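You operate a simulated robot arm through the tools that you are given. There is no shell and no other tool.

You run a simulated robot arm. Do the job below in one go: nothing can be reset, and whatever is moved stays where it is left.

Task
Put things in order on the top of the white table. At the end: the yellow pad is on the white box (marked "GLOVES"); the blue holder from the top of the white table stands where the green pad stood; the blue sealed tube from the top of the white table is in the silver basket; the green pad stands where the yellow pad stood; whatever was shut is shut again. Leave all else as you found it, and nothing knocked over.

The check looks at the end state, three seconds after you hand in, the way a careful person would. Anything else that was tipped, shoved, dropped, spilled or broken makes it a failure.

Robot
A 7-joint arm with a two-finger parallel gripper, fixed in place. Base frame: the origin is at the foot of the arm, x ahead of it, y to its left, z up; the work surface is at about z = 860. Units: mm, degrees, N and s.
With the tool pointing down near the work surface it reaches from about 240 to 680 mm from the base axis. Its first joint turns from -66.0 to 66.0 degrees. Payload 2.4 kg.
The tool frame sits at the grasp point between the pads (the TCP): z along the fingers, y along the line on which they close. The tips reach 30 mm beyond it. Largest opening 94 mm; finger width 28, thickness 10; the body of the gripper, 50 by 96 mm, starts 55 mm behind the TCP.
Orientation is told as [roll, pitch, yaw] about the base's x, y, z axes, in that order, counted from this pose: with the fingers straight down and closing along the base's y, the tool's x points along the base's -x, its y along +y and its z along -z.

Tools
- The arm moves only by the tool send_rows. Its argument "targets" is a list of rows, each a list of 7 numbers: the shift along the tool's x, y, z in units of 20 mm (1.0 is 20 mm), then the turn, a rotation vector about the tool's x, y, z in units of 4 degrees (1.0 is 4 degrees), then the closure, from 0 (fully open) to 1 (shut). In form: [[tx, ty, tz, wx, wy, wz, gripper], ...]. A call has 1 to 20 rows; each row shifts and turns the commanded pose from where the row before left it, along the tool's axes as they then stand. A call with a number of a shift or a turn outside -1 to 1 is refused whole. Each row takes 0.2 s and may step no farther than 50 mm and 8.6 degrees from the row before; otherwise, or with a gripper value out of range, the whole call is refused. Where a pose cannot be reached the arm comes as near as it can. A force on the tool above 40 N (or 10 N above the force at the start of the call, whichever is more), or a blocked arm, ends the call early, and 0.2 s more pass. Each finger travels about 153 mm/s and halts on what it meets, pressing with about 23 N; the grip force reading is that of the motor and also rises with nothing between the fingers. The clock runs only during rows and for 0.2 s after the last one: add rows that do not move to give the fingers time. The reply holds the time, the measured pose of the TCP, the force on the tool along the base axes, the opening and the grip force, in the units named above and with some noise, with the torque about the TCP (base axes, N m) and any sound that the robot's microphone picked up.
- Cameras (640 x 400 px; columns grow to the right, rows downward): "scene" is fixed at [36.5, 471.3, 1447.3]; the picture's right is [-0.76, -0.65, 0.00], its down [-0.35, 0.41, -0.84] and it looks along [0.55, -0.64, -0.54] (base axes); focal length 276 px, centre (320, 200). "wrist" rides on the gripper at [76, 14, -103] in the tool frame; the picture's right is [-0.18, 0.98, 0.00], its down [-0.75, -0.14, -0.64] and it looks along [-0.63, -0.12, 0.77] (tool axes); focal length 243 px, centre (320, 200). There is no depth. A picture from a camera that has moved, and an enlarged one, comes with that camera's place and axes in the base frame and with its lens.
- get_image(camera): a new picture of that camera. It takes no simulated time.
- inspect(camera, box): a new picture of the part [left, top, right, bottom] of that camera's present view, enlarged. It takes no simulated time.
- close_job(): hands the job in; it is judged then, once.

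Nothing tells you positions but the pictures and the camera data. Unless the task says otherwise, let go and move clear before handing in.

The tools are called by a JSON object that holds its "name" and its "arguments". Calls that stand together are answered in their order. send_rows: Moves the arm, as the interface text tells. Its arguments: {"type":"object","properties":{"targets":{"type":"array","items":{"type":"array","items":{"type":"number"}}}},"required":["targets"]} The other tools are called the same way: get_image (camera) takes a picture; inspect (camera, box) takes an enlarged picture of a part of a camera's view; close_job () hands the job in.

At the start:

```text
clock: 0.0
tcp_pos: [304.9, 121.2, 1257.6]
ee_rot: [0.0, 0.0, 0.0]
wrist_force: [0.2, 0.2, -1.2]
moment: [-0.03, 0.03, -0.01]
gripper_width: 93.9
finger_force: 0.0
```

scene: 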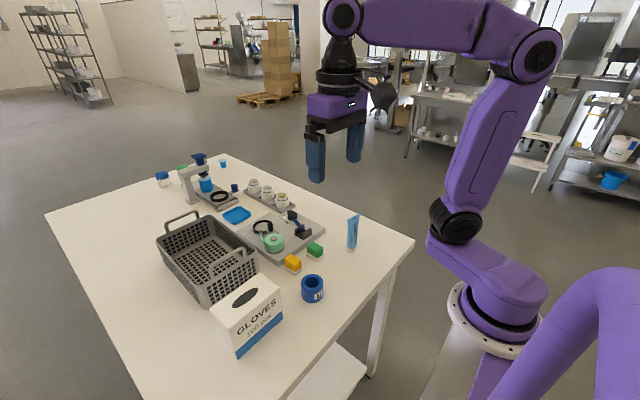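
wrist: 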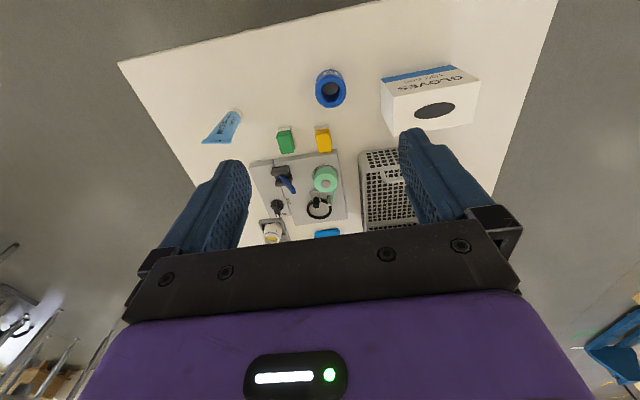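

I see a white table with a gloves box, basket, blue holder ring, yellow and green pads, a blue tube, and a tray with tools. I will look closer before moving.

{"name": "inspect", "arguments": {"camera": "scene", "box": [200, 200, 380, 360]}}

{"name": "inspect", "arguments": {"camera": "scene", "box": [140, 140, 320, 250]}}

{"name": "inspect", "arguments": {"camera": "wrist", "box": [180, 40, 500, 240]}}

```text
2.50 times, centred on (290, 280) of scene
camera zoom: at [36.5, 471.3, 1447.3], right [-0.76, -0.65, 0.0], down [-0.35, 0.41, -0.84], along [0.55, -0.64, -0.54], focal length 689 px, centre (395, 0)
```

zoom: 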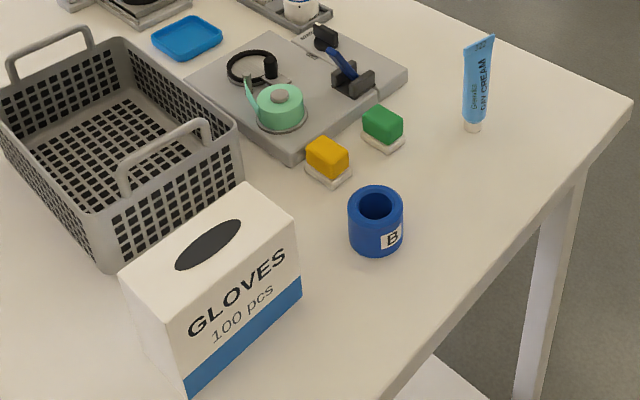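

```text
3.56 times, centred on (230, 195) of scene
camera zoom: at [36.5, 471.3, 1447.3], right [-0.76, -0.65, 0.0], down [-0.35, 0.41, -0.84], along [0.55, -0.64, -0.54], focal length 980 px, centre (640, 218)
```

zoom: 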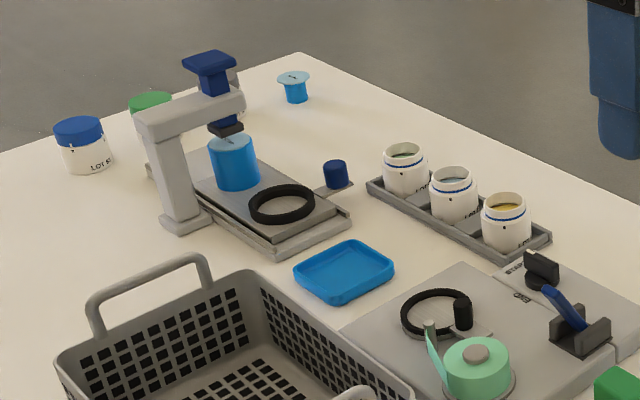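

```text
2.00 times, centred on (340, 140) of wrist
camera zoom: at [228.4, 135.2, 1360.0], right [0.18, 0.98, 0.0], down [0.75, -0.14, 0.64], along [0.63, -0.12, -0.77], focal length 485 px, centre (280, 320)
```

zoom: 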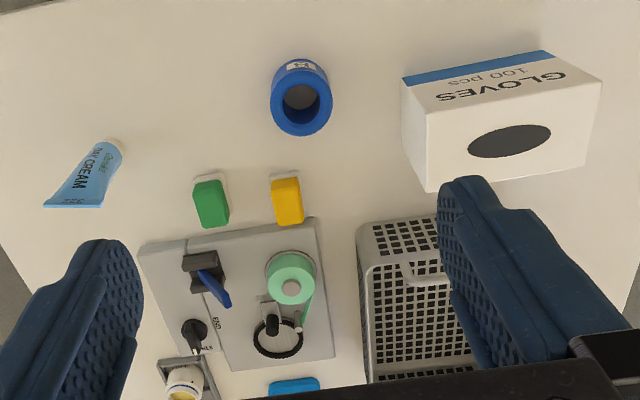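

The yellow pad is near (462, 97), the green pad near (449, 19), the holder near (352, 132), the tube near (370, -58), and the box spans about x 367-432, y 227-359 with its top near z 966. I'll move closer in free air for a better look.

{"name": "send_rows", "arguments": {"targets": [[-0.25, -0.44, 0.91, 0, 0, 0, 0], [-0.25, -0.44, 0.91, 0, 0, 0, 0], [-0.25, -0.44, 0.91, 0, 0, 0, 0], [-0.25, -0.44, 0.91, 0, 0, 0, 0], [-0.25, -0.44, 0.91, 0, 0, 0, 0], [-0.25, -0.44, 0.91, 0, 0, 0, 0], [-0.25, -0.44, 0.91, 0, 0, 0, 0], [0, 0, 0, 0, 0, 0, 0]]}}

{"name": "get_image", "arguments": {"camera": "wrist"}}

{"name": "get_image", "arguments": {"camera": "scene"}}

```text
clock: 1.8
tcp_pos: [339.8, 60.7, 1129.6]
ee_rot: [0.0, 0.1, 0.1]
wrist_force: [-0.6, 1.5, 0.3]
moment: [-0.01, -0.02, 0.03]
gripper_width: 94.2
finger_force: 0.1
```

```text
taken
camera wrist: at [264.0, 75.5, 1231.3], right [0.18, 0.98, 0.0], down [0.75, -0.14, 0.64], along [0.63, -0.12, -0.77], focal length 243 px, centre (320, 200)
```

wrist: 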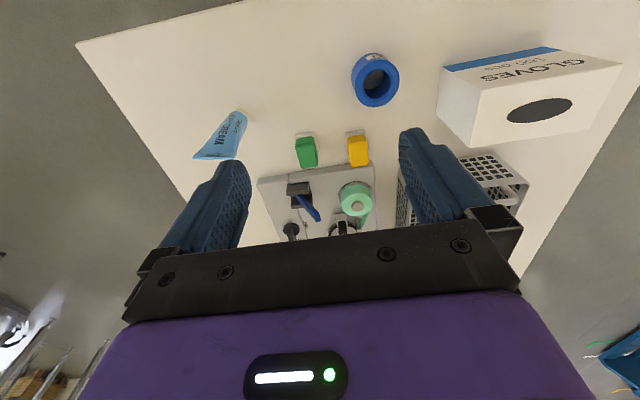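

```text
taken
```

scene: 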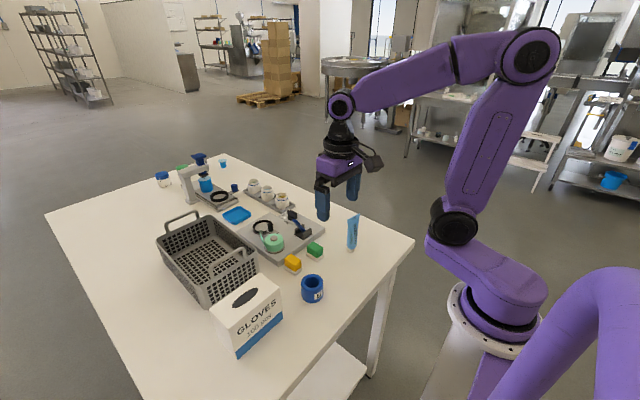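

{"name": "inspect", "arguments": {"camera": "wrist", "box": [260, 30, 420, 180]}}

{"name": "inspect", "arguments": {"camera": "wrist", "box": [180, 80, 340, 180]}}

{"name": "inspect", "arguments": {"camera": "scene", "box": [260, 200, 370, 310]}}

{"name": "inspect", "arguments": {"camera": "wrist", "box": [420, 20, 640, 220]}}

```text
2.67 times, centred on (340, 105) of wrist
camera zoom: at [264.0, 75.5, 1231.3], right [0.18, 0.98, 0.0], down [0.75, -0.14, 0.64], along [0.63, -0.12, -0.77], focal length 647 px, centre (267, 453)
```

zoom: 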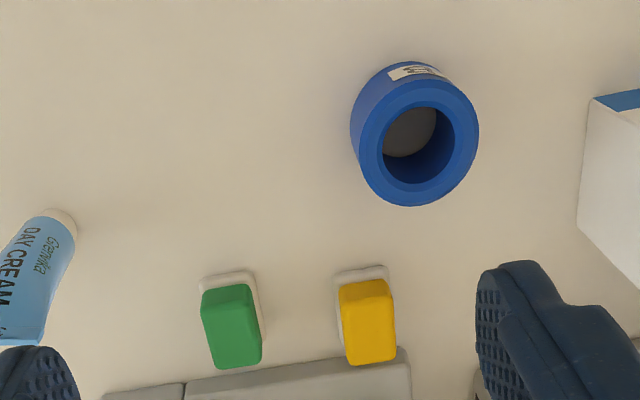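

```text
4.00 times, centred on (260, 130) of wrist
camera zoom: at [264.0, 75.5, 1231.3], right [0.18, 0.98, 0.0], down [0.75, -0.14, 0.64], along [0.63, -0.12, -0.77], focal length 970 px, centre (560, 480)
```

zoom: 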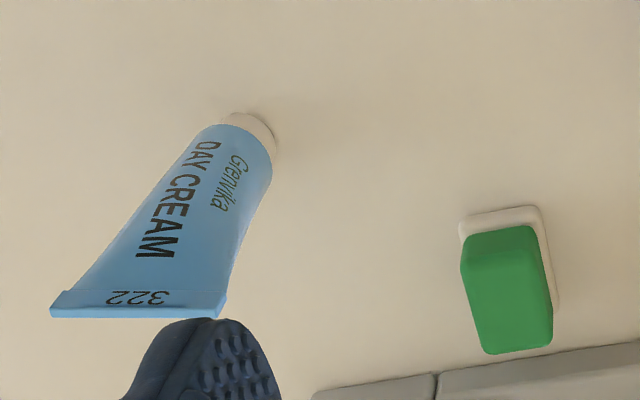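

```text
3.64 times, centred on (315, 255) of scene
camera zoom: at [36.5, 471.3, 1447.3], right [-0.76, -0.65, 0.0], down [-0.35, 0.41, -0.84], along [0.55, -0.64, -0.54], focal length 1002 px, centre (338, 0)
```

zoom: 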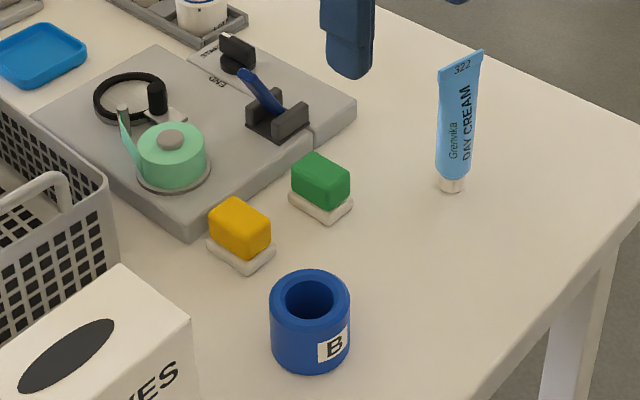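

```text
2.00 times, centred on (530, 120) of wrist
camera zoom: at [264.0, 75.5, 1231.3], right [0.18, 0.98, 0.0], down [0.75, -0.14, 0.64], along [0.63, -0.12, -0.77], focal length 485 px, centre (-100, 360)
```

zoom: 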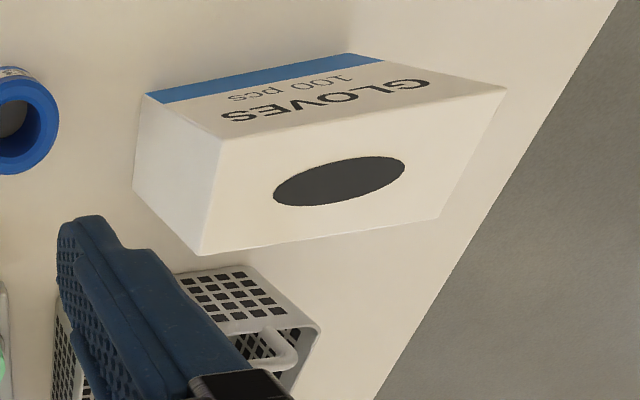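

{"name": "inspect", "arguments": {"camera": "scene", "box": [280, 238, 328, 276]}}

{"name": "inspect", "arguments": {"camera": "wrist", "box": [285, 120, 381, 180]}}

{"name": "inspect", "arguments": {"camera": "scene", "box": [140, 200, 270, 300]}}

```text
10.53 times, centred on (304, 257) of scene
camera zoom: at [36.5, 471.3, 1447.3], right [-0.76, -0.65, 0.0], down [-0.35, 0.41, -0.84], along [0.55, -0.64, -0.54], focal length 2902 px, centre (488, -400)
```

zoom: 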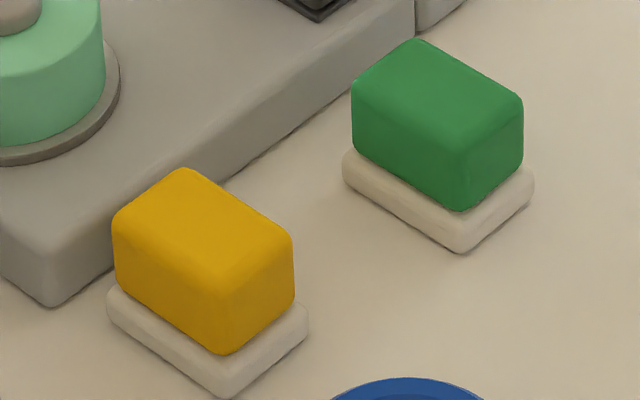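

```text
6.67 times, centred on (333, 150) of wrist
camera zoom: at [264.0, 75.5, 1231.3], right [0.18, 0.98, 0.0], down [0.75, -0.14, 0.64], along [0.63, -0.12, -0.77], focal length 1618 px, centre (233, 533)
```

zoom: 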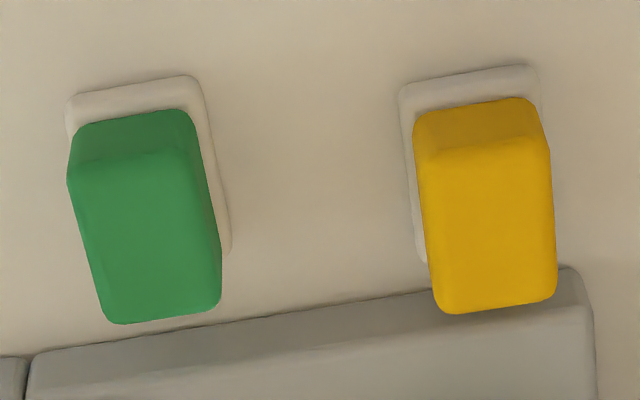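

```text
4.00 times, centred on (205, 250) of scene
camera zoom: at [36.5, 471.3, 1447.3], right [-0.76, -0.65, 0.0], down [-0.35, 0.41, -0.84], along [0.55, -0.64, -0.54], focal length 1103 px, centre (780, 0)
```

zoom: 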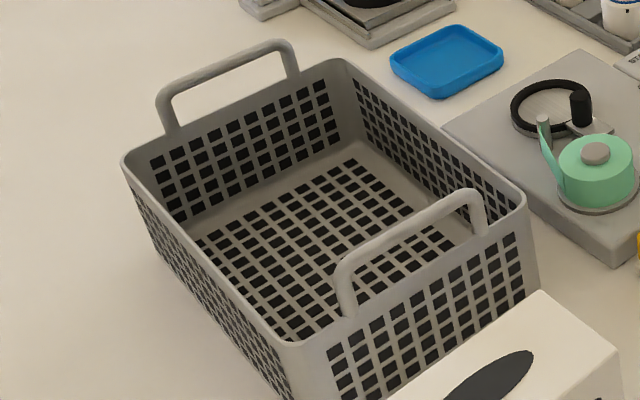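

Both pads look square to the axes, with the yellow one near (460, 101) and the green near (447, 21). The tray front edge is near x 495, and I'll check the far end of the table for any other blue items before I start.

{"name": "inspect", "arguments": {"camera": "scene", "box": [145, 145, 245, 208]}}

{"name": "inspect", "arguments": {"camera": "scene", "box": [260, 320, 440, 400]}}

{"name": "inspect", "arguments": {"camera": "scene", "box": [240, 170, 330, 256]}}

{"name": "inspect", "arguments": {"camera": "scene", "box": [200, 260, 300, 360]}}

```text
6.35 times, centred on (195, 176) of scene
camera zoom: at [36.5, 471.3, 1447.3], right [-0.76, -0.65, 0.0], down [-0.35, 0.41, -0.84], along [0.55, -0.64, -0.54], focal length 1750 px, centre (1114, 349)
```

zoom: 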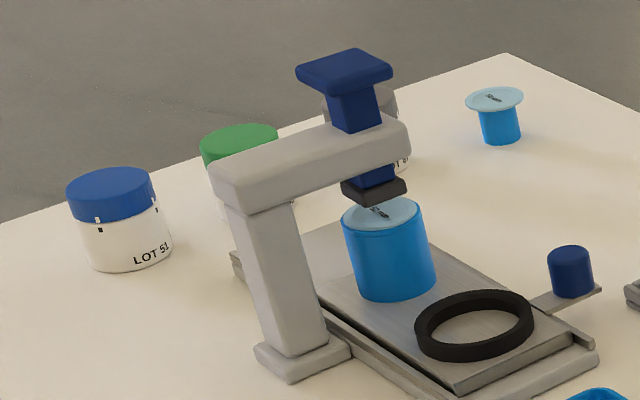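

```text
3.56 times, centred on (350, 360) of scene
camera zoom: at [36.5, 471.3, 1447.3], right [-0.76, -0.65, 0.0], down [-0.35, 0.41, -0.84], along [0.55, -0.64, -0.54], focal length 980 px, centre (213, -369)
```

zoom: 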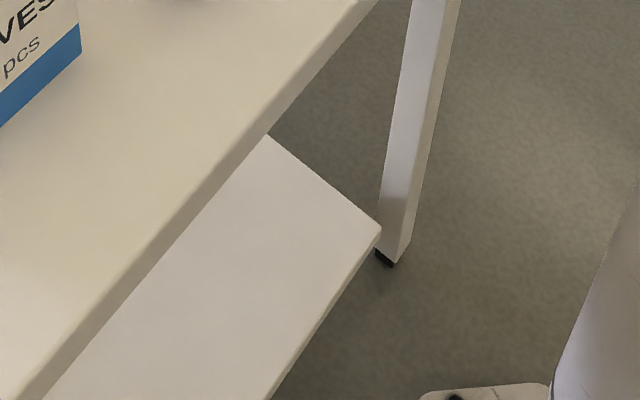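

```text
4.65 times, centred on (285, 213) of scene
camera zoom: at [36.5, 471.3, 1447.3], right [-0.76, -0.65, 0.0], down [-0.35, 0.41, -0.84], along [0.55, -0.64, -0.54], focal length 1282 px, centre (483, 140)
```

zoom: 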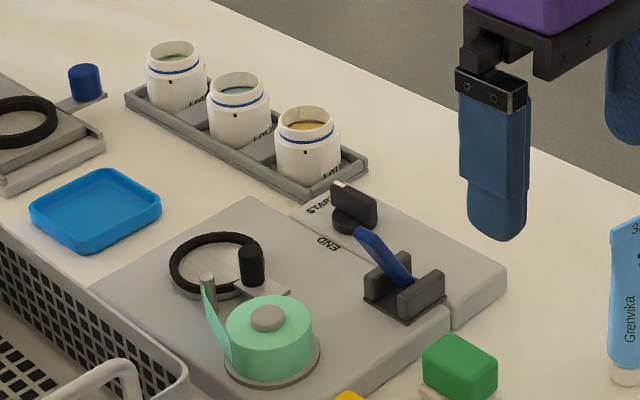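

```text
4.00 times, centred on (250, 310) of scene
camera zoom: at [36.5, 471.3, 1447.3], right [-0.76, -0.65, 0.0], down [-0.35, 0.41, -0.84], along [0.55, -0.64, -0.54], focal length 1103 px, centre (600, -240)
```

zoom: 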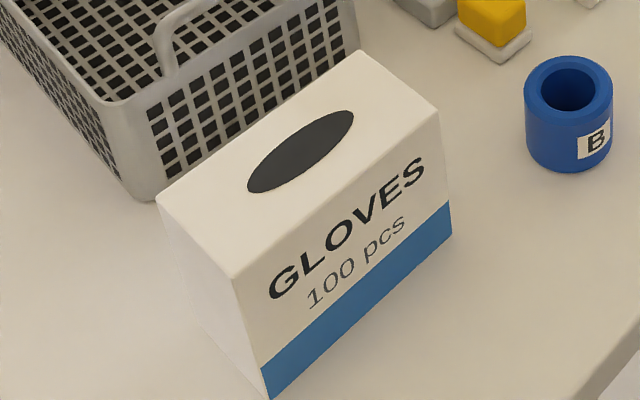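

Nothing on the tabletop needs opening, and the cream tube and holder "B" are the only matching items. Next I move above the yellow pad (about 460, 101) and check alignment.

{"name": "send_rows", "arguments": {"targets": [[-0.859, 0.286, 0.926, 0, 0, 0, 0], [-0.859, 0.286, 0.926, 0, 0, 0, 0], [-0.859, 0.286, 0.926, 0, 0, 0, 0], [-0.859, 0.286, 0.926, 0, 0, 0, 0], [-0.859, 0.286, 0.926, 0, 0, 0, 0], [-0.859, 0.286, 0.926, 0, 0, 0, 0], [-0.859, 0.286, 0.926, 0, 0, 0, 0], [0, 0, 0, 0, 0, 0, 0], [0, 0, 0, 0, 0, 0, 0]]}}

{"name": "get_image", "arguments": {"camera": "wrist"}}

{"name": "inspect", "arguments": {"camera": "scene", "box": [240, 150, 370, 310]}}

```text
clock: 3.8
tcp_pos: [459.7, 97.9, 1002.8]
ee_rot: [0.0, 0.0, 0.0]
wrist_force: [-0.3, 0.4, -0.5]
moment: [0.0, -0.01, -0.02]
gripper_width: 94.3
finger_force: 0.0
```

```text
taken
camera wrist: at [385.1, 112.6, 1103.7], right [0.18, 0.98, 0.0], down [0.75, -0.14, 0.64], along [0.63, -0.12, -0.77], focal length 243 px, centre (320, 200)
```

wrist: 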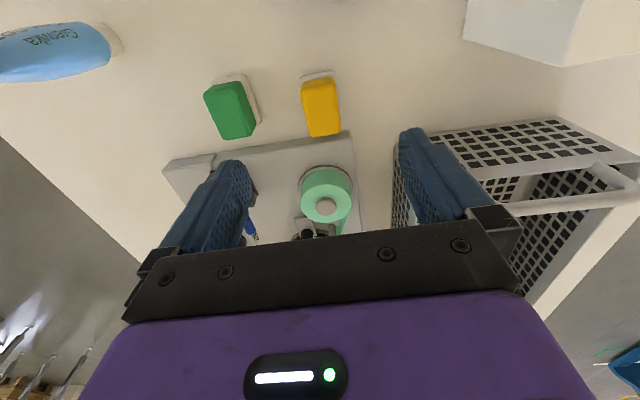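

```text
2.50 times, centred on (305, 230) of scene
camera zoom: at [36.5, 471.3, 1447.3], right [-0.76, -0.65, 0.0], down [-0.35, 0.41, -0.84], along [0.55, -0.64, -0.54], focal length 689 px, centre (358, 125)
```

zoom: 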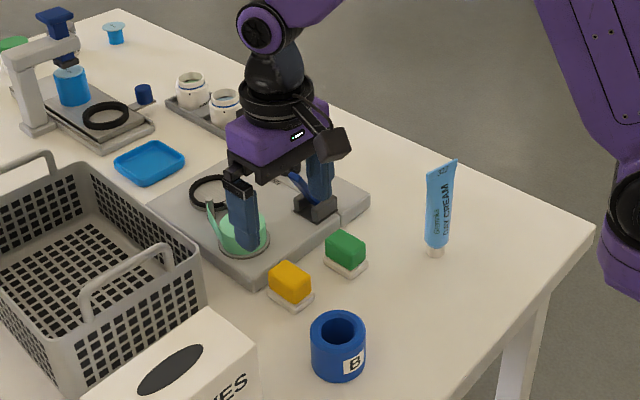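

{"name": "inspect", "arguments": {"camera": "wrist", "box": [190, 50, 382, 170]}}

```text
3.33 times, centred on (286, 110) of wrist
camera zoom: at [385.1, 112.6, 1103.7], right [0.18, 0.98, 0.0], down [0.75, -0.14, 0.64], along [0.63, -0.12, -0.77], focal length 809 px, centre (433, 500)
```

zoom: 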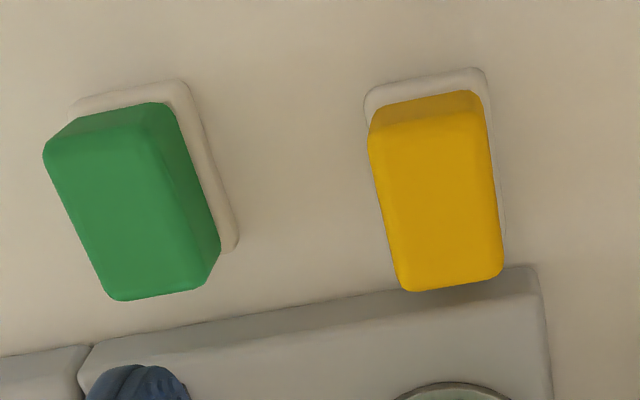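

The gripper is centred over the yellow pad, whose block is about 30 mm wide in y. I'll lower to TCP z of about 903 with the fingers open, then close.

{"name": "send_rows", "arguments": {"targets": [[0, 0.07, 0.81, 0, 0, 0, 0], [0, 0, 0.81, 0, 0, 0, 0], [0, 0, 0.81, 0, 0, 0, 0], [0, 0, 0.81, 0, 0, 0, 0], [0, 0, 0.81, 0, 0, 0, 0], [0, 0, 0.81, 0, 0, 0, 0], [0, 0, 0, 0, 0, 0, 0], [0, 0, 0, 0, 0, 0, 0]]}}

{"name": "get_image", "arguments": {"camera": "wrist"}}

{"name": "inspect", "arguments": {"camera": "scene", "box": [260, 210, 340, 290]}}

```text
clock: 5.6
tcp_pos: [458.8, 99.4, 905.1]
ee_rot: [0.0, 0.1, 0.0]
wrist_force: [0.0, -0.4, 0.0]
moment: [0.0, 0.03, 0.0]
gripper_width: 94.1
finger_force: 0.1
```

```text
taken
camera wrist: at [382.9, 114.7, 1006.2], right [0.18, 0.98, 0.0], down [0.75, -0.14, 0.64], along [0.63, -0.12, -0.77], focal length 243 px, centre (320, 200)
```

wrist: 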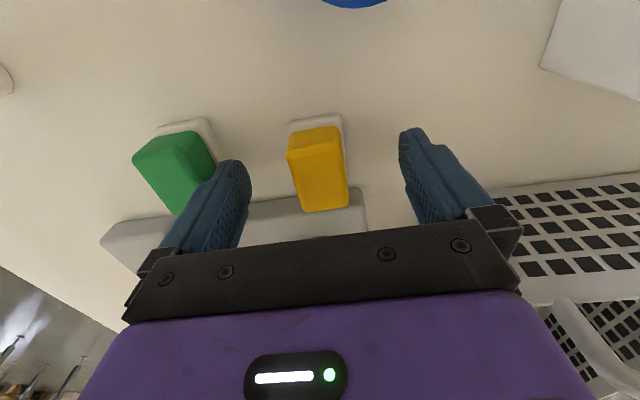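

```text
5.00 times, centred on (300, 250) of scene
camera zoom: at [36.5, 471.3, 1447.3], right [-0.76, -0.65, 0.0], down [-0.35, 0.41, -0.84], along [0.55, -0.64, -0.54], focal length 1378 px, centre (420, -50)
```

zoom: 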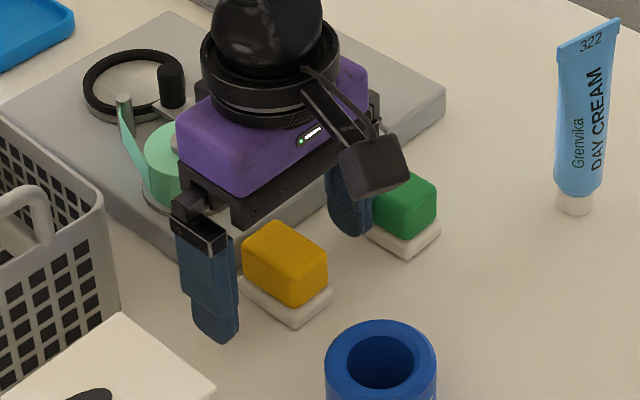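

The fingers straddle the yellow pad without touching anything. I'll close now.

{"name": "send_rows", "arguments": {"targets": [[0, 0, 0, 0, 0, 0, 0.5], [0, 0, 0, 0, 0, 0, 1], [0, 0, 0, 0, 0, 0, 1], [0, 0, 0, 0, 0, 0, 1]]}}

{"name": "inspect", "arguments": {"camera": "scene", "box": [260, 210, 340, 290]}}

```text
clock: 6.6
tcp_pos: [459.3, 99.4, 905.8]
ee_rot: [0.0, -0.1, 0.1]
wrist_force: [0.9, 0.4, -0.4]
moment: [0.0, 0.0, 0.02]
gripper_width: 29.0
finger_force: 22.9
```

```text
5.00 times, centred on (300, 250) of scene
camera zoom: at [36.5, 471.3, 1447.3], right [-0.76, -0.65, 0.0], down [-0.35, 0.41, -0.84], along [0.55, -0.64, -0.54], focal length 1378 px, centre (420, -50)
```

zoom: 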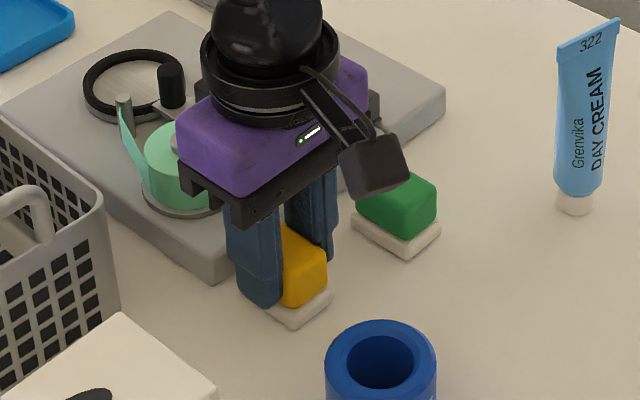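

The pad is gripped at a width of 29 mm. I'll lift a little and check that the white base comes with it.

{"name": "send_rows", "arguments": {"targets": [[0, 0, -0.5, 0, 0, 0, 1], [0, 0, -1, 0, 0, 0, 1], [0, 0, -1, 0, 0, 0, 1], [0, 0, 0, 0, 0, 0, 1]]}}

{"name": "inspect", "arguments": {"camera": "scene", "box": [260, 210, 340, 290]}}

{"name": "get_image", "arguments": {"camera": "wrist"}}

```text
clock: 7.6
tcp_pos: [461.2, 99.8, 956.8]
ee_rot: [0.0, 0.0, 0.0]
wrist_force: [0.7, -0.3, 0.1]
moment: [0.02, 0.01, 0.03]
gripper_width: 29.1
finger_force: 22.6
```

```text
5.00 times, centred on (300, 250) of scene
camera zoom: at [36.5, 471.3, 1447.3], right [-0.76, -0.65, 0.0], down [-0.35, 0.41, -0.84], along [0.55, -0.64, -0.54], focal length 1378 px, centre (420, -50)
```

zoom: 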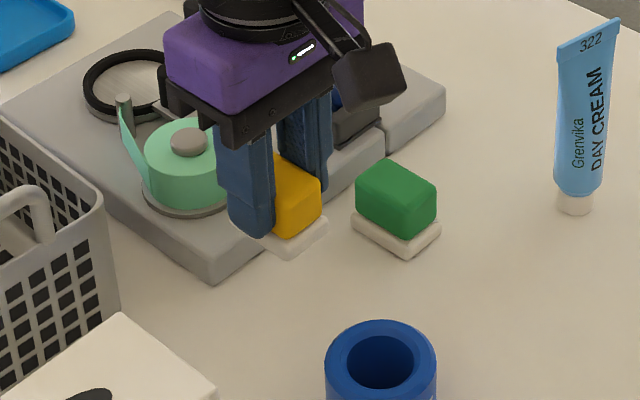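

```text
taken
camera wrist: at [385.1, 114.1, 1057.1], right [0.18, 0.98, 0.0], down [0.75, -0.14, 0.64], along [0.63, -0.12, -0.77], focal length 243 px, centre (320, 200)
```

wrist: 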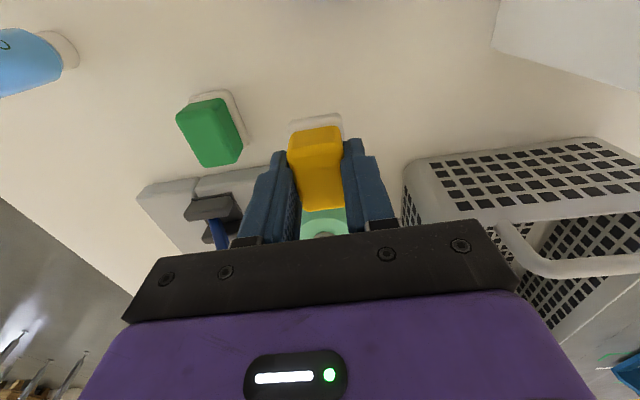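

The pad came up whole, white base included, and nothing was left behind. I'll carry it high over to the box at about (400, 265).

{"name": "send_rows", "arguments": {"targets": [[0, 0, -0.917, 0, 0, 0, 1], [0, 0, -0.917, 0, 0, 0, 1], [0, 0, -0.917, 0, 0, 0, 1], [0, 0, -0.917, 0, 0, 0, 1], [0, 0, -0.917, 0, 0, 0, 1], [0, 0, -0.917, 0, 0, 0, 1], [0.336, 0.911, 0, 0, 0, 0, 1], [0.336, 0.911, 0, 0, 0, 0, 1], [0.336, 0.911, 0, 0, 0, 0, 1], [0.336, 0.911, 0, 0, 0, 0, 1], [0.336, 0.911, 0, 0, 0, 0, 1], [0.336, 0.911, 0, 0, 0, 0, 1], [0.336, 0.911, 0, 0, 0, 0, 1], [0.336, 0.911, 0, 0, 0, 0, 1], [0.336, 0.911, 0, 0, 0, 0, 1], [0, 0, 0, 0, 0, 0, 1], [0, 0, 0, 0, 0, 0, 1]]}}

{"name": "get_image", "arguments": {"camera": "wrist"}}

{"name": "inspect", "arguments": {"camera": "scene", "box": [180, 200, 340, 360]}}

```text
clock: 11.2
tcp_pos: [399.7, 265.8, 1063.9]
ee_rot: [0.0, 0.0, 0.0]
wrist_force: [0.2, 0.1, -1.3]
moment: [-0.01, -0.02, 0.03]
gripper_width: 29.1
finger_force: 23.2
```

```text
taken
camera wrist: at [324.0, 279.6, 1165.0], right [0.18, 0.98, 0.0], down [0.75, -0.14, 0.64], along [0.63, -0.12, -0.77], focal length 243 px, centre (320, 200)
```

wrist: 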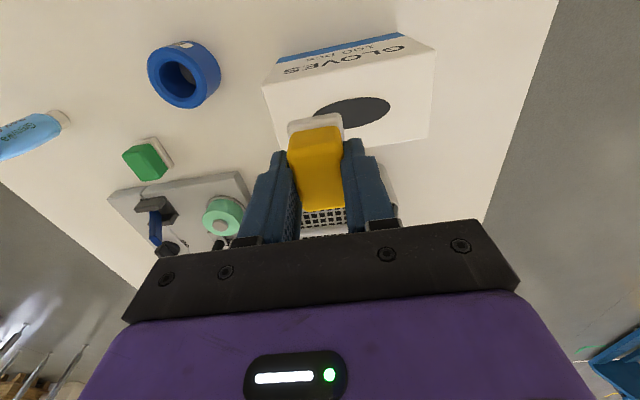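

```text
2.50 times, centred on (260, 280) of scene
camera zoom: at [36.5, 471.4, 1447.3], right [-0.76, -0.65, 0.0], down [-0.35, 0.41, -0.84], along [0.55, -0.64, -0.54], focal length 689 px, centre (470, 0)
```

zoom: 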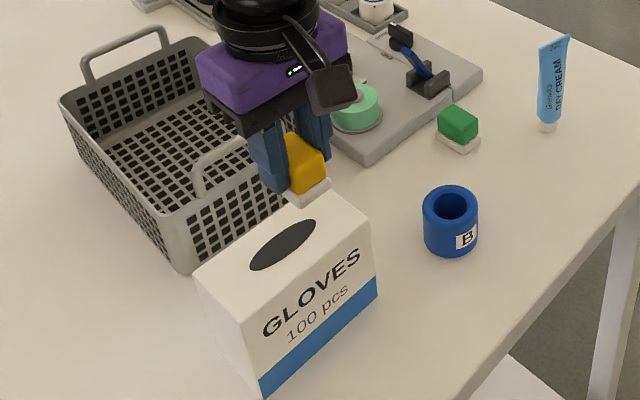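

{"name": "inspect", "arguments": {"camera": "wrist", "box": [250, 20, 450, 160]}}

```text
2.86 times, centred on (350, 90) of wrist
camera zoom: at [324.0, 279.6, 1165.0], right [0.18, 0.98, 0.0], down [0.75, -0.14, 0.64], along [0.63, -0.12, -0.77], focal length 693 px, centre (234, 514)
```

zoom: 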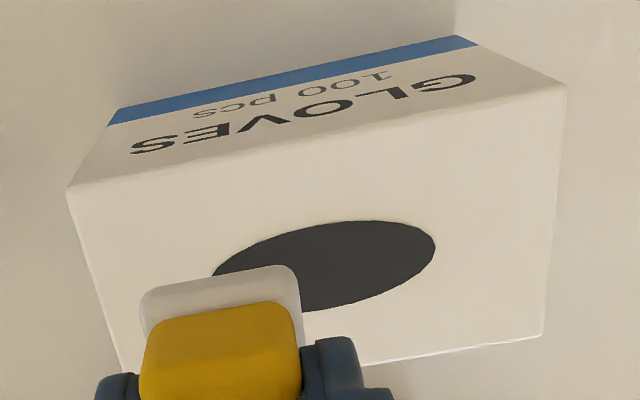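

The box top spans about x 367-434, y 226-356 at z 966. I'll shift the pad to y of about 252, mostly clear of the slot, and lower it to just above the top.

{"name": "send_rows", "arguments": {"targets": [[0, -0.33, 0, 0, 0, 0, 1], [0, -0.33, 0.5, 0, 0, 0, 1], [0, 0, 0.7, 0, 0, 0, 1], [0, 0, 0.6, 0, 0, 0, 1], [0, 0, 0.3, 0, 0, 0, 1], [0, 0, 0, 0, 0, 0, 1]]}}

{"name": "inspect", "arguments": {"camera": "scene", "box": [210, 240, 310, 340]}}

{"name": "inspect", "arguments": {"camera": "wrist", "box": [220, 60, 460, 220]}}

```text
clock: 12.6
tcp_pos: [400.3, 250.1, 1021.6]
ee_rot: [0.0, 0.0, 0.0]
wrist_force: [0.5, 1.0, -0.7]
moment: [0.03, 0.01, 0.01]
gripper_width: 29.0
finger_force: 23.1
```

```text
4.00 times, centred on (260, 290) of scene
camera zoom: at [36.5, 471.3, 1447.3], right [-0.76, -0.65, 0.0], down [-0.35, 0.41, -0.84], along [0.55, -0.64, -0.54], focal length 1103 px, centre (560, -160)
```

zoom: 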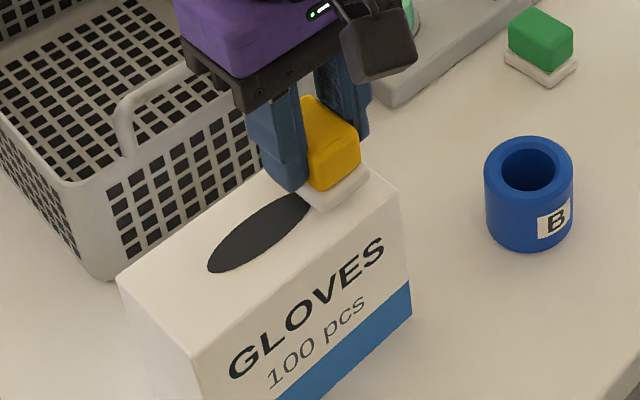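

```text
2.50 times, centred on (340, 140) of wrist
camera zoom: at [323.7, 264.4, 1122.3], right [0.18, 0.98, 0.0], down [0.75, -0.14, 0.64], along [0.63, -0.12, -0.77], focal length 606 px, centre (270, 350)
```

zoom: 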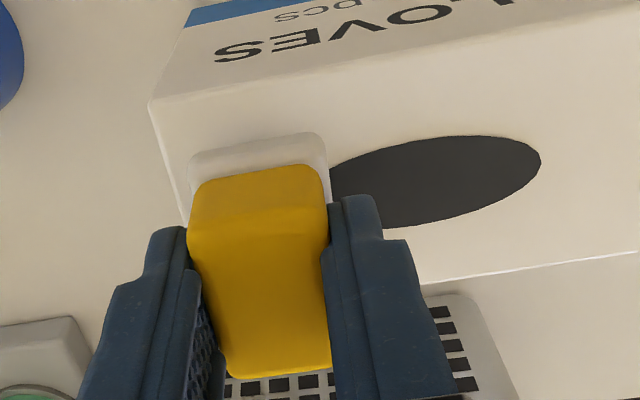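

{"name": "send_rows", "arguments": {"targets": [[0, 0, 0.1, 0, 0, 0, 1], [0, 0, 0.1, 0, 0, 0, 1], [0, 0, 0.1, 0, 0, 0, 1], [0, 0, 0, 0, 0, 0, 1]]}}

{"name": "inspect", "arguments": {"camera": "scene", "box": [240, 260, 300, 310]}}

```text
clock: 13.6
tcp_pos: [398.6, 250.5, 1015.1]
ee_rot: [0.0, 0.1, 0.0]
wrist_force: [0.2, 0.4, -0.2]
moment: [0.0, 0.04, -0.03]
gripper_width: 29.0
finger_force: 23.5
```

```text
8.00 times, centred on (270, 285) of scene
camera zoom: at [36.5, 471.3, 1447.3], right [-0.76, -0.65, 0.0], down [-0.35, 0.41, -0.84], along [0.55, -0.64, -0.54], focal length 2206 px, centre (720, -480)
```

zoom: 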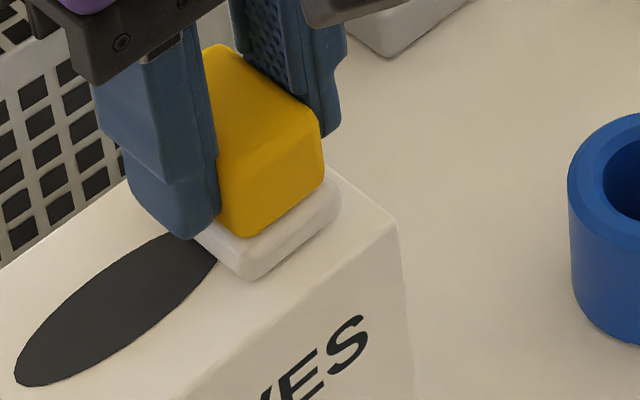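

{"name": "send_rows", "arguments": {"targets": [[0, 0, 0.06, 0, 0, 0, 1], [0, 0, 0.06, 0, 0, 0, 1], [0, 0, 0, 0, 0, 0, 1]]}}

{"name": "inspect", "arguments": {"camera": "scene", "box": [240, 260, 300, 310]}}

```text
clock: 14.4
tcp_pos: [399.6, 251.0, 1014.8]
ee_rot: [0.0, -0.2, 0.0]
wrist_force: [-4.1, -4.2, 18.3]
moment: [-0.19, 0.22, 0.04]
gripper_width: 29.1
finger_force: 23.1
```

```text
8.00 times, centred on (270, 285) of scene
camera zoom: at [36.2, 471.0, 1447.4], right [-0.76, -0.65, 0.0], down [-0.35, 0.41, -0.84], along [0.55, -0.64, -0.54], focal length 2206 px, centre (720, -480)
```

zoom: 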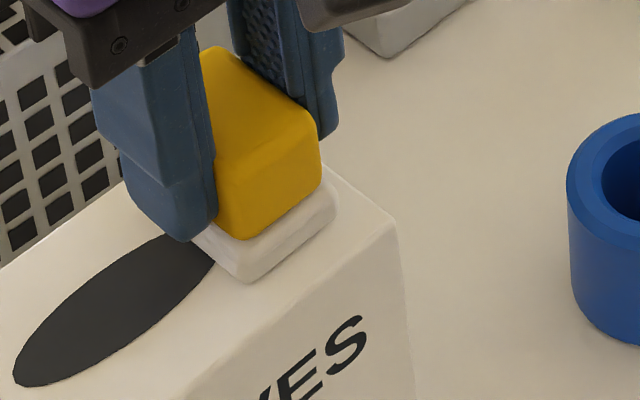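

The pad touched the box top with about 18 N upward. I'll ease off 1 mm, open, and rise.

{"name": "send_rows", "arguments": {"targets": [[0, 0, -0.06, 0, 0, 0, 1], [0, 0, 0, 0, 0, 0, 1]]}}

```text
clock: 15.0
tcp_pos: [400.4, 250.8, 1014.3]
ee_rot: [0.0, 0.0, -0.1]
wrist_force: [0.4, -7.2, 7.9]
moment: [-0.23, -0.02, -0.03]
gripper_width: 29.2
finger_force: 22.9
```

{"name": "send_rows", "arguments": {"targets": [[0, 0, 0, 0, 0, 0, 0.6], [0, 0, 0, 0, 0, 0, 0.4], [0, 0, 0, 0, 0, 0, 0.4], [0, 0, -0.3, 0, 0, 0, 0.4], [0, 0, -0.8, 0, 0, 0, 0.4], [0, 0, -1, 0, 0, 0, 0.4], [0, 0, -1, 0, 0, 0, 0.4], [0, 0, 0, 0, 0, 0, 0.4]]}}

{"name": "inspect", "arguments": {"camera": "scene", "box": [200, 230, 320, 350]}}

{"name": "get_image", "arguments": {"camera": "wrist"}}

```text
clock: 16.8
tcp_pos: [397.5, 252.3, 1077.2]
ee_rot: [0.0, 0.0, 0.0]
wrist_force: [1.3, 0.0, 0.1]
moment: [-0.02, 0.02, 0.01]
gripper_width: 56.6
finger_force: 0.1
```

```text
3.33 times, centred on (260, 290) of scene
camera zoom: at [36.5, 471.3, 1447.3], right [-0.76, -0.65, 0.0], down [-0.35, 0.41, -0.84], along [0.55, -0.64, -0.54], focal length 919 px, centre (520, -100)
```

zoom: 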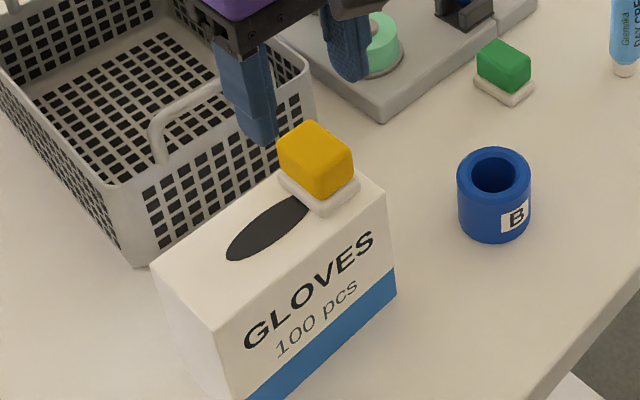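

```text
taken
camera wrist: at [321.5, 266.9, 1178.2], right [0.18, 0.98, 0.0], down [0.75, -0.14, 0.64], along [0.63, -0.12, -0.77], focal length 243 px, centre (320, 200)
```

wrist: 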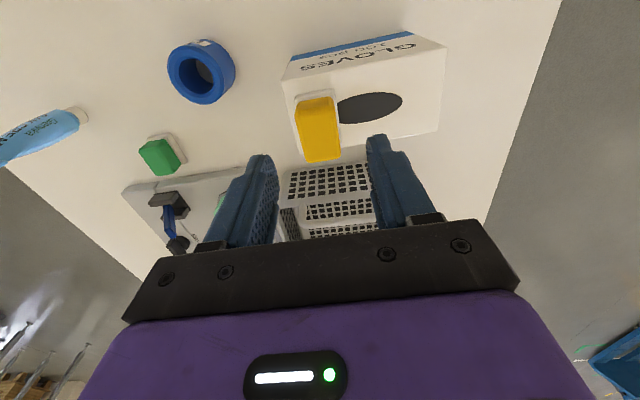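

The yellow pad now stands flat on the box. Next I go above the green pad at about (447, 21).

{"name": "send_rows", "arguments": {"targets": [[-0.197, -0.962, 0, 0, 0, 0, 0.3], [-0.197, -0.962, 0, 0, 0, 0, 0.2], [-0.197, -0.962, 0, 0, 0, 0, 0.2], [-0.197, -0.962, 0, 0, 0, 0, 0.2], [-0.197, -0.962, 0, 0, 0, 0, 0.2], [-0.197, -0.962, 0, 0, 0, 0, 0.2], [-0.197, -0.962, 0, 0, 0, 0, 0.2], [-0.197, -0.962, 0, 0, 0, 0, 0.2], [-0.197, -0.962, 0, 0, 0, 0, 0.2], [-0.197, -0.962, 0, 0, 0, 0, 0.2], [-0.197, -0.962, 0, 0, 0, 0, 0.2], [-0.197, -0.962, 0, 0, 0, 0, 0.2], [0, 0, 0.825, 0, 0, 0, 0.2], [0, 0, 0.825, 0, 0, 0, 0.2], [0, 0, 0.825, 0, 0, 0, 0.2], [0, 0, 0.825, 0, 0, 0, 0.2], [0, 0, 0, 0, 0, 0, 0.2], [0, 0, 0, 0, 0, 0, 0.2]]}}

{"name": "get_image", "arguments": {"camera": "wrist"}}

{"name": "inspect", "arguments": {"camera": "wrist", "box": [250, 50, 410, 150]}}

```text
clock: 20.6
tcp_pos: [446.8, 21.0, 1010.8]
ee_rot: [0.0, 0.0, 0.0]
wrist_force: [-0.6, -0.3, 0.0]
moment: [0.04, 0.01, -0.02]
gripper_width: 75.2
finger_force: 0.1
```

```text
taken
camera wrist: at [371.6, 34.3, 1112.8], right [0.18, 0.98, 0.0], down [0.75, -0.14, 0.64], along [0.63, -0.12, -0.77], focal length 243 px, centre (320, 200)
```

wrist: 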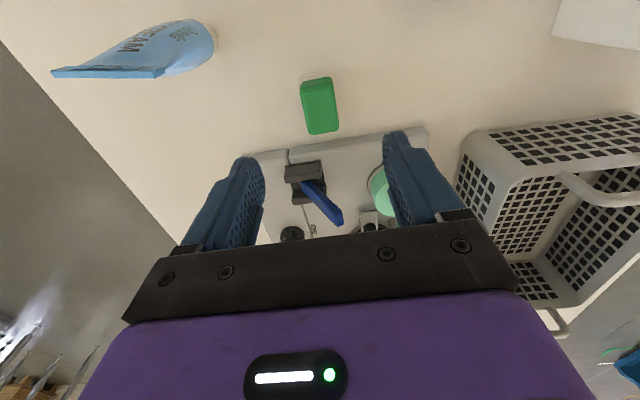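

```text
4.00 times, centred on (330, 100) of wrist
camera zoom: at [371.6, 34.3, 1112.8], right [0.18, 0.98, 0.0], down [0.75, -0.14, 0.64], along [0.63, -0.12, -0.77], focal length 970 px, centre (280, 600)
```

zoom: 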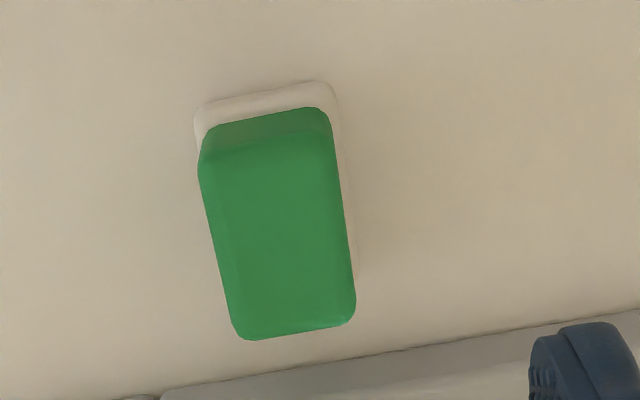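

The green pad is centred at about (448, 21), directly under the gripper. I'll descend, close and lift.

{"name": "send_rows", "arguments": {"targets": [[-0.04, 0, 0.89, 0, 0, 0, 0.2], [0, 0, 0.89, 0, 0, 0, 0.2], [0, 0, 0.89, 0, 0, 0, 0.2], [0, 0, 0.89, 0, 0, 0, 0.2], [0, 0, 0.89, 0, 0, 0, 0.2], [0, 0, 0.89, 0, 0, 0, 0.2], [0, 0, 0, 0, 0, 0, 0.2], [0, 0, 0, 0, 0, 0, 0.2]]}}

{"name": "get_image", "arguments": {"camera": "wrist"}}

{"name": "inspect", "arguments": {"camera": "scene", "box": [270, 200, 370, 290]}}

```text
clock: 22.4
tcp_pos: [447.9, 21.8, 902.3]
ee_rot: [-0.1, 0.0, 0.0]
wrist_force: [0.1, 0.5, -0.4]
moment: [-0.02, 0.03, 0.0]
gripper_width: 75.4
finger_force: 0.1
```

```text
taken
camera wrist: at [371.9, 35.7, 1003.8], right [0.18, 0.98, 0.0], down [0.75, -0.14, 0.64], along [0.63, -0.12, -0.77], focal length 243 px, centre (320, 200)
```

wrist: 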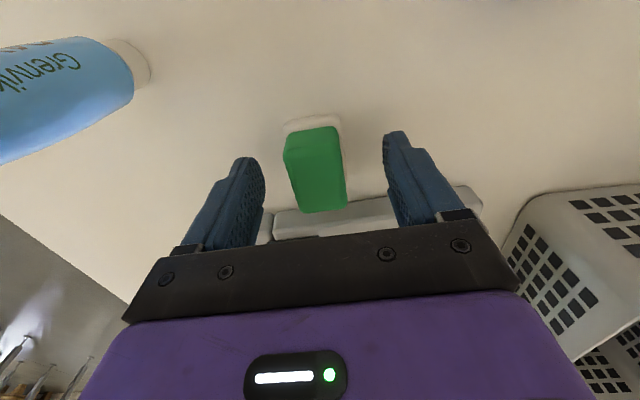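

```text
4.44 times, centred on (320, 245) of scene
camera zoom: at [36.5, 471.3, 1447.3], right [-0.76, -0.65, 0.0], down [-0.35, 0.41, -0.84], along [0.55, -0.64, -0.54], focal length 1225 px, centre (320, 0)
```

zoom: 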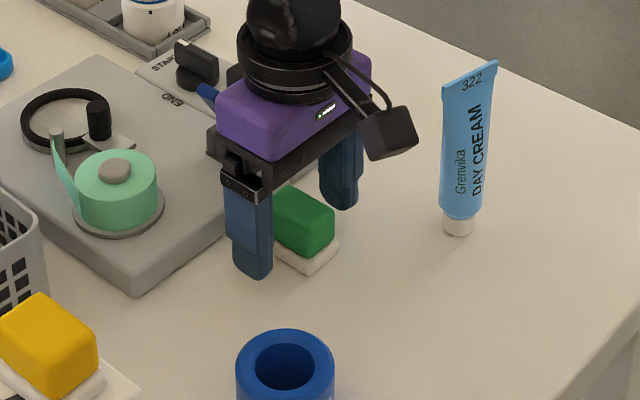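

{"name": "send_rows", "arguments": {"targets": [[0, 0, 0, 0, 0, 0, 0.5], [0, 0, 0, 0, 0, 0, 1], [0, 0, 0, 0, 0, 0, 1], [0, 0, 0, 0, 0, 0, 1], [0, 0, -0.5, 0, 0, 0, 1], [0, 0, -1, 0, 0, 0, 1], [0, 0, -1, 0, 0, 0, 1], [0, 0, 0, 0, 0, 0, 1]]}}

{"name": "inspect", "arguments": {"camera": "scene", "box": [260, 200, 360, 290]}}

```text
clock: 24.2
tcp_pos: [446.0, 19.3, 954.4]
ee_rot: [0.1, 0.0, 0.1]
wrist_force: [-0.6, -0.8, 0.1]
moment: [0.0, 0.0, 0.0]
gripper_width: 33.2
finger_force: 23.4
```

```text
4.44 times, centred on (310, 245) of scene
camera zoom: at [36.5, 471.3, 1447.3], right [-0.76, -0.65, 0.0], down [-0.35, 0.41, -0.84], along [0.55, -0.64, -0.54], focal length 1225 px, centre (364, 0)
```

zoom: 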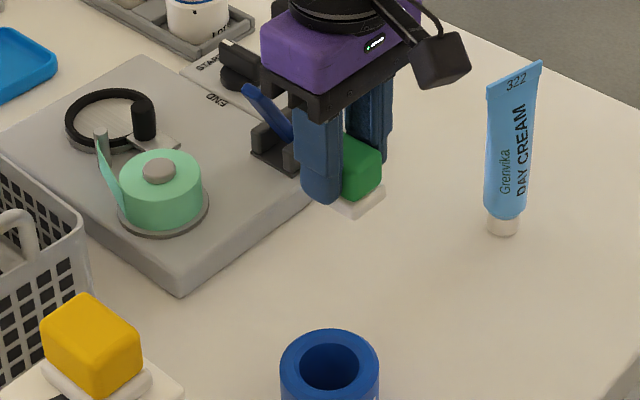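

{"name": "inspect", "arguments": {"camera": "wrist", "box": [240, 100, 400, 240]}}

{"name": "inspect", "arguments": {"camera": "scene", "box": [315, 215, 355, 255]}}

```text
2.86 times, centred on (320, 170) of wrist
camera zoom: at [370.1, 34.4, 1053.9], right [0.18, 0.98, 0.0], down [0.75, -0.14, 0.64], along [0.63, -0.12, -0.77], focal length 693 px, centre (320, 286)
```

zoom: 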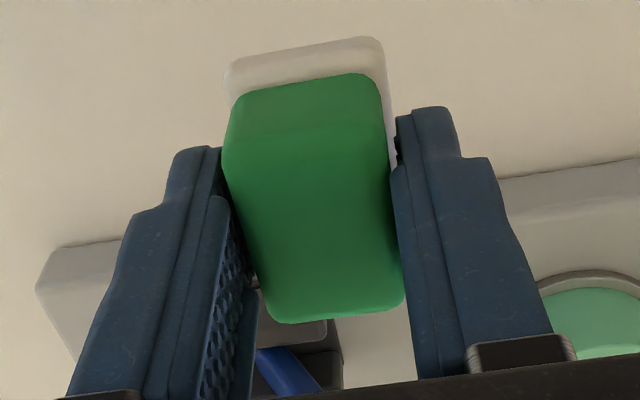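

```text
10.00 times, centred on (335, 235) of scene
camera zoom: at [36.5, 471.3, 1447.3], right [-0.76, -0.65, 0.0], down [-0.35, 0.41, -0.84], along [0.55, -0.64, -0.54], focal length 2757 px, centre (170, -150)
```

zoom: 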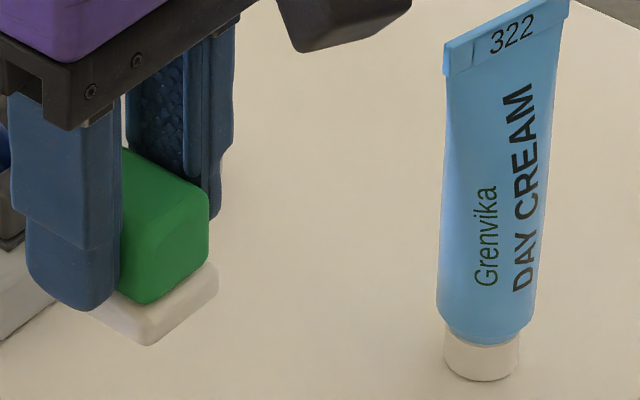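

The green pad is held at 33 mm, so the tips caught its white base, but it hangs level. I'll lower it near the table and carry it low and slowly to the yellow pad's old spot at about (460, 101).

{"name": "send_rows", "arguments": {"targets": [[0, 0, 0.7, 0, 0, 0, 1], [0, 0, 0.7, 0, 0, 0, 1], [0, 0, 0, 0, 0, 0, 1], [-0.1, 0.4, 0, 0, 0, 0, 1], [-0.1, 0.7, 0, 0, 0, 0, 1], [-0.1, 0.8, 0, 0, 0, 0, 1], [-0.1, 0.8, 0, 0, 0, 0, 1], [-0.1, 0.7, 0, 0, 0, 0, 1], [-0.1, 0.58, 0, 0, 0, 0, 1], [0, 0, 0, 0, 0, 0, 1], [0, 0, 0.5, 0, 0, 0, 1], [0, 0, 0.3, 0, 0, 0, 1], [0, 0, 0.2, 0, 0, 0, 1], [0, 0, 0, 0, 0, 0, 1]]}}

{"name": "get_image", "arguments": {"camera": "wrist"}}

{"name": "inspect", "arguments": {"camera": "scene", "box": [260, 220, 330, 280]}}

```text
clock: 27.2
tcp_pos: [459.4, 99.3, 906.5]
ee_rot: [0.1, 0.0, 0.1]
wrist_force: [-0.3, -0.3, -0.8]
moment: [0.0, 0.0, 0.02]
gripper_width: 33.0
finger_force: 23.0
```

```text
taken
camera wrist: at [382.6, 113.7, 1007.5], right [0.18, 0.98, 0.0], down [0.75, -0.14, 0.64], along [0.63, -0.12, -0.77], focal length 243 px, centre (320, 200)
```

wrist: 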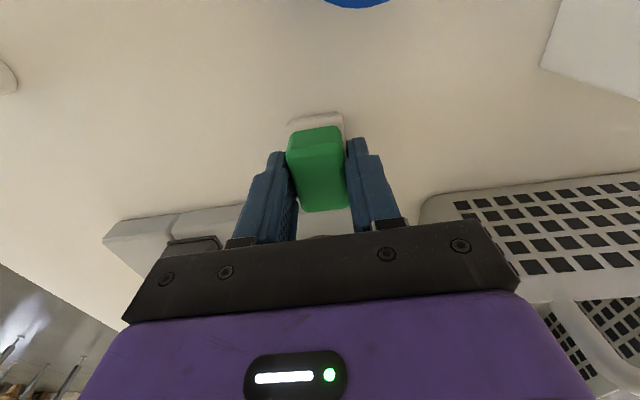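

```text
6.67 times, centred on (295, 250) of scene
camera zoom: at [36.5, 471.3, 1447.3], right [-0.76, -0.65, 0.0], down [-0.35, 0.41, -0.84], along [0.55, -0.64, -0.54], focal length 1838 px, centre (487, -133)
```

zoom: 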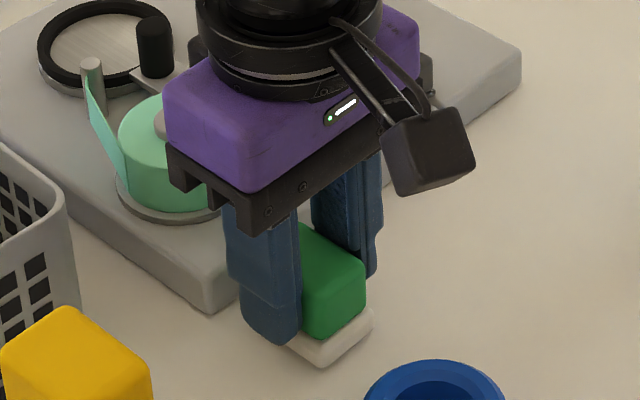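

It's 2 mm above the table at the yellow pad's old spot. I'll lower the rest and release.

{"name": "send_rows", "arguments": {"targets": [[0, 0, 0.05, 0, 0, 0, 1], [0, 0, 0.04, 0, 0, 0, 1], [0, 0, 0, 0, 0, 0, 1]]}}

```text
clock: 28.0
tcp_pos: [458.2, 99.1, 904.9]
ee_rot: [0.1, 0.0, 0.0]
wrist_force: [-0.9, -0.1, -0.8]
moment: [-0.02, -0.02, 0.02]
gripper_width: 33.2
finger_force: 22.9
```

{"name": "send_rows", "arguments": {"targets": [[0, 0, 0.04, 0, 0, 0, 1], [0, 0, 0, 0, 0, 0, 1]]}}

```text
clock: 28.6
tcp_pos: [459.8, 98.5, 903.3]
ee_rot: [-0.1, 0.0, 0.0]
wrist_force: [-1.5, 0.3, 6.9]
moment: [-0.09, 0.07, -0.05]
gripper_width: 32.5
finger_force: 23.0
```

Contact with the table now (about 7 N). I'll release and rise.

{"name": "send_rows", "arguments": {"targets": [[0, 0, 0, 0, 0, 0, 0.55], [0, 0, 0, 0, 0, 0, 0.35], [0, 0, 0, 0, 0, 0, 0.35], [0, 0, -0.3, 0, 0, 0, 0.35], [0, 0, -0.8, 0, 0, 0, 0.35], [0, 0, -1, 0, 0, 0, 0.35], [0, 0, -1, 0, 0, 0, 0.35], [0, 0, -1, 0, 0, 0, 0.35], [0, 0, -1, 0, 0, 0, 0.35], [0, 0, 0, 0, 0, 0, 0.35]]}}

{"name": "get_image", "arguments": {"camera": "wrist"}}

{"name": "inspect", "arguments": {"camera": "scene", "box": [250, 210, 340, 310]}}

```text
clock: 30.8
tcp_pos: [458.8, 98.9, 1006.0]
ee_rot: [0.0, 0.0, 0.0]
wrist_force: [0.0, 0.7, 0.1]
moment: [-0.02, 0.01, 0.01]
gripper_width: 61.3
finger_force: 0.0
```

```text
taken
camera wrist: at [383.6, 114.1, 1107.9], right [0.18, 0.98, 0.0], down [0.75, -0.14, 0.64], along [0.63, -0.12, -0.77], focal length 243 px, centre (320, 200)
```

wrist: 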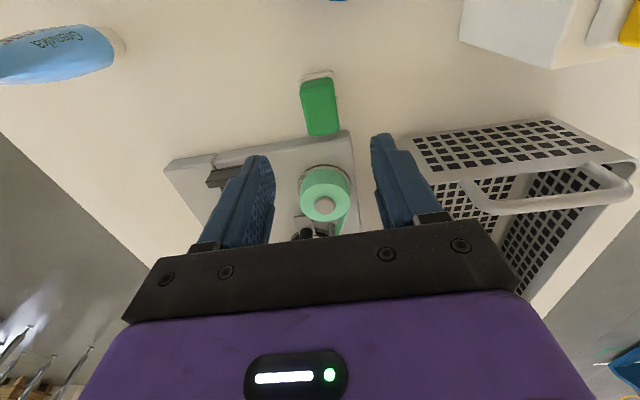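

```text
4.00 times, centred on (295, 260) of scene
camera zoom: at [36.5, 471.3, 1447.3], right [-0.76, -0.65, 0.0], down [-0.35, 0.41, -0.84], along [0.55, -0.64, -0.54], focal length 1103 px, centre (420, -40)
```

zoom: 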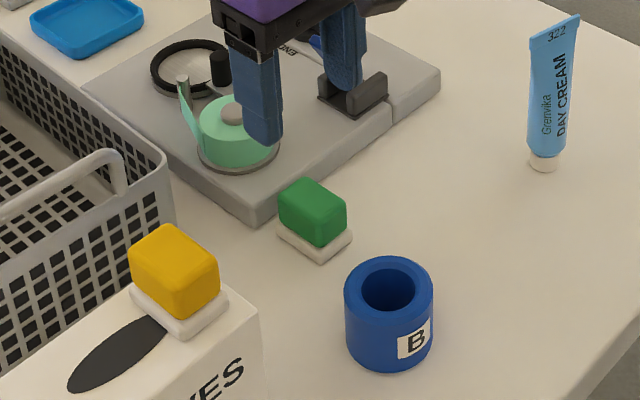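

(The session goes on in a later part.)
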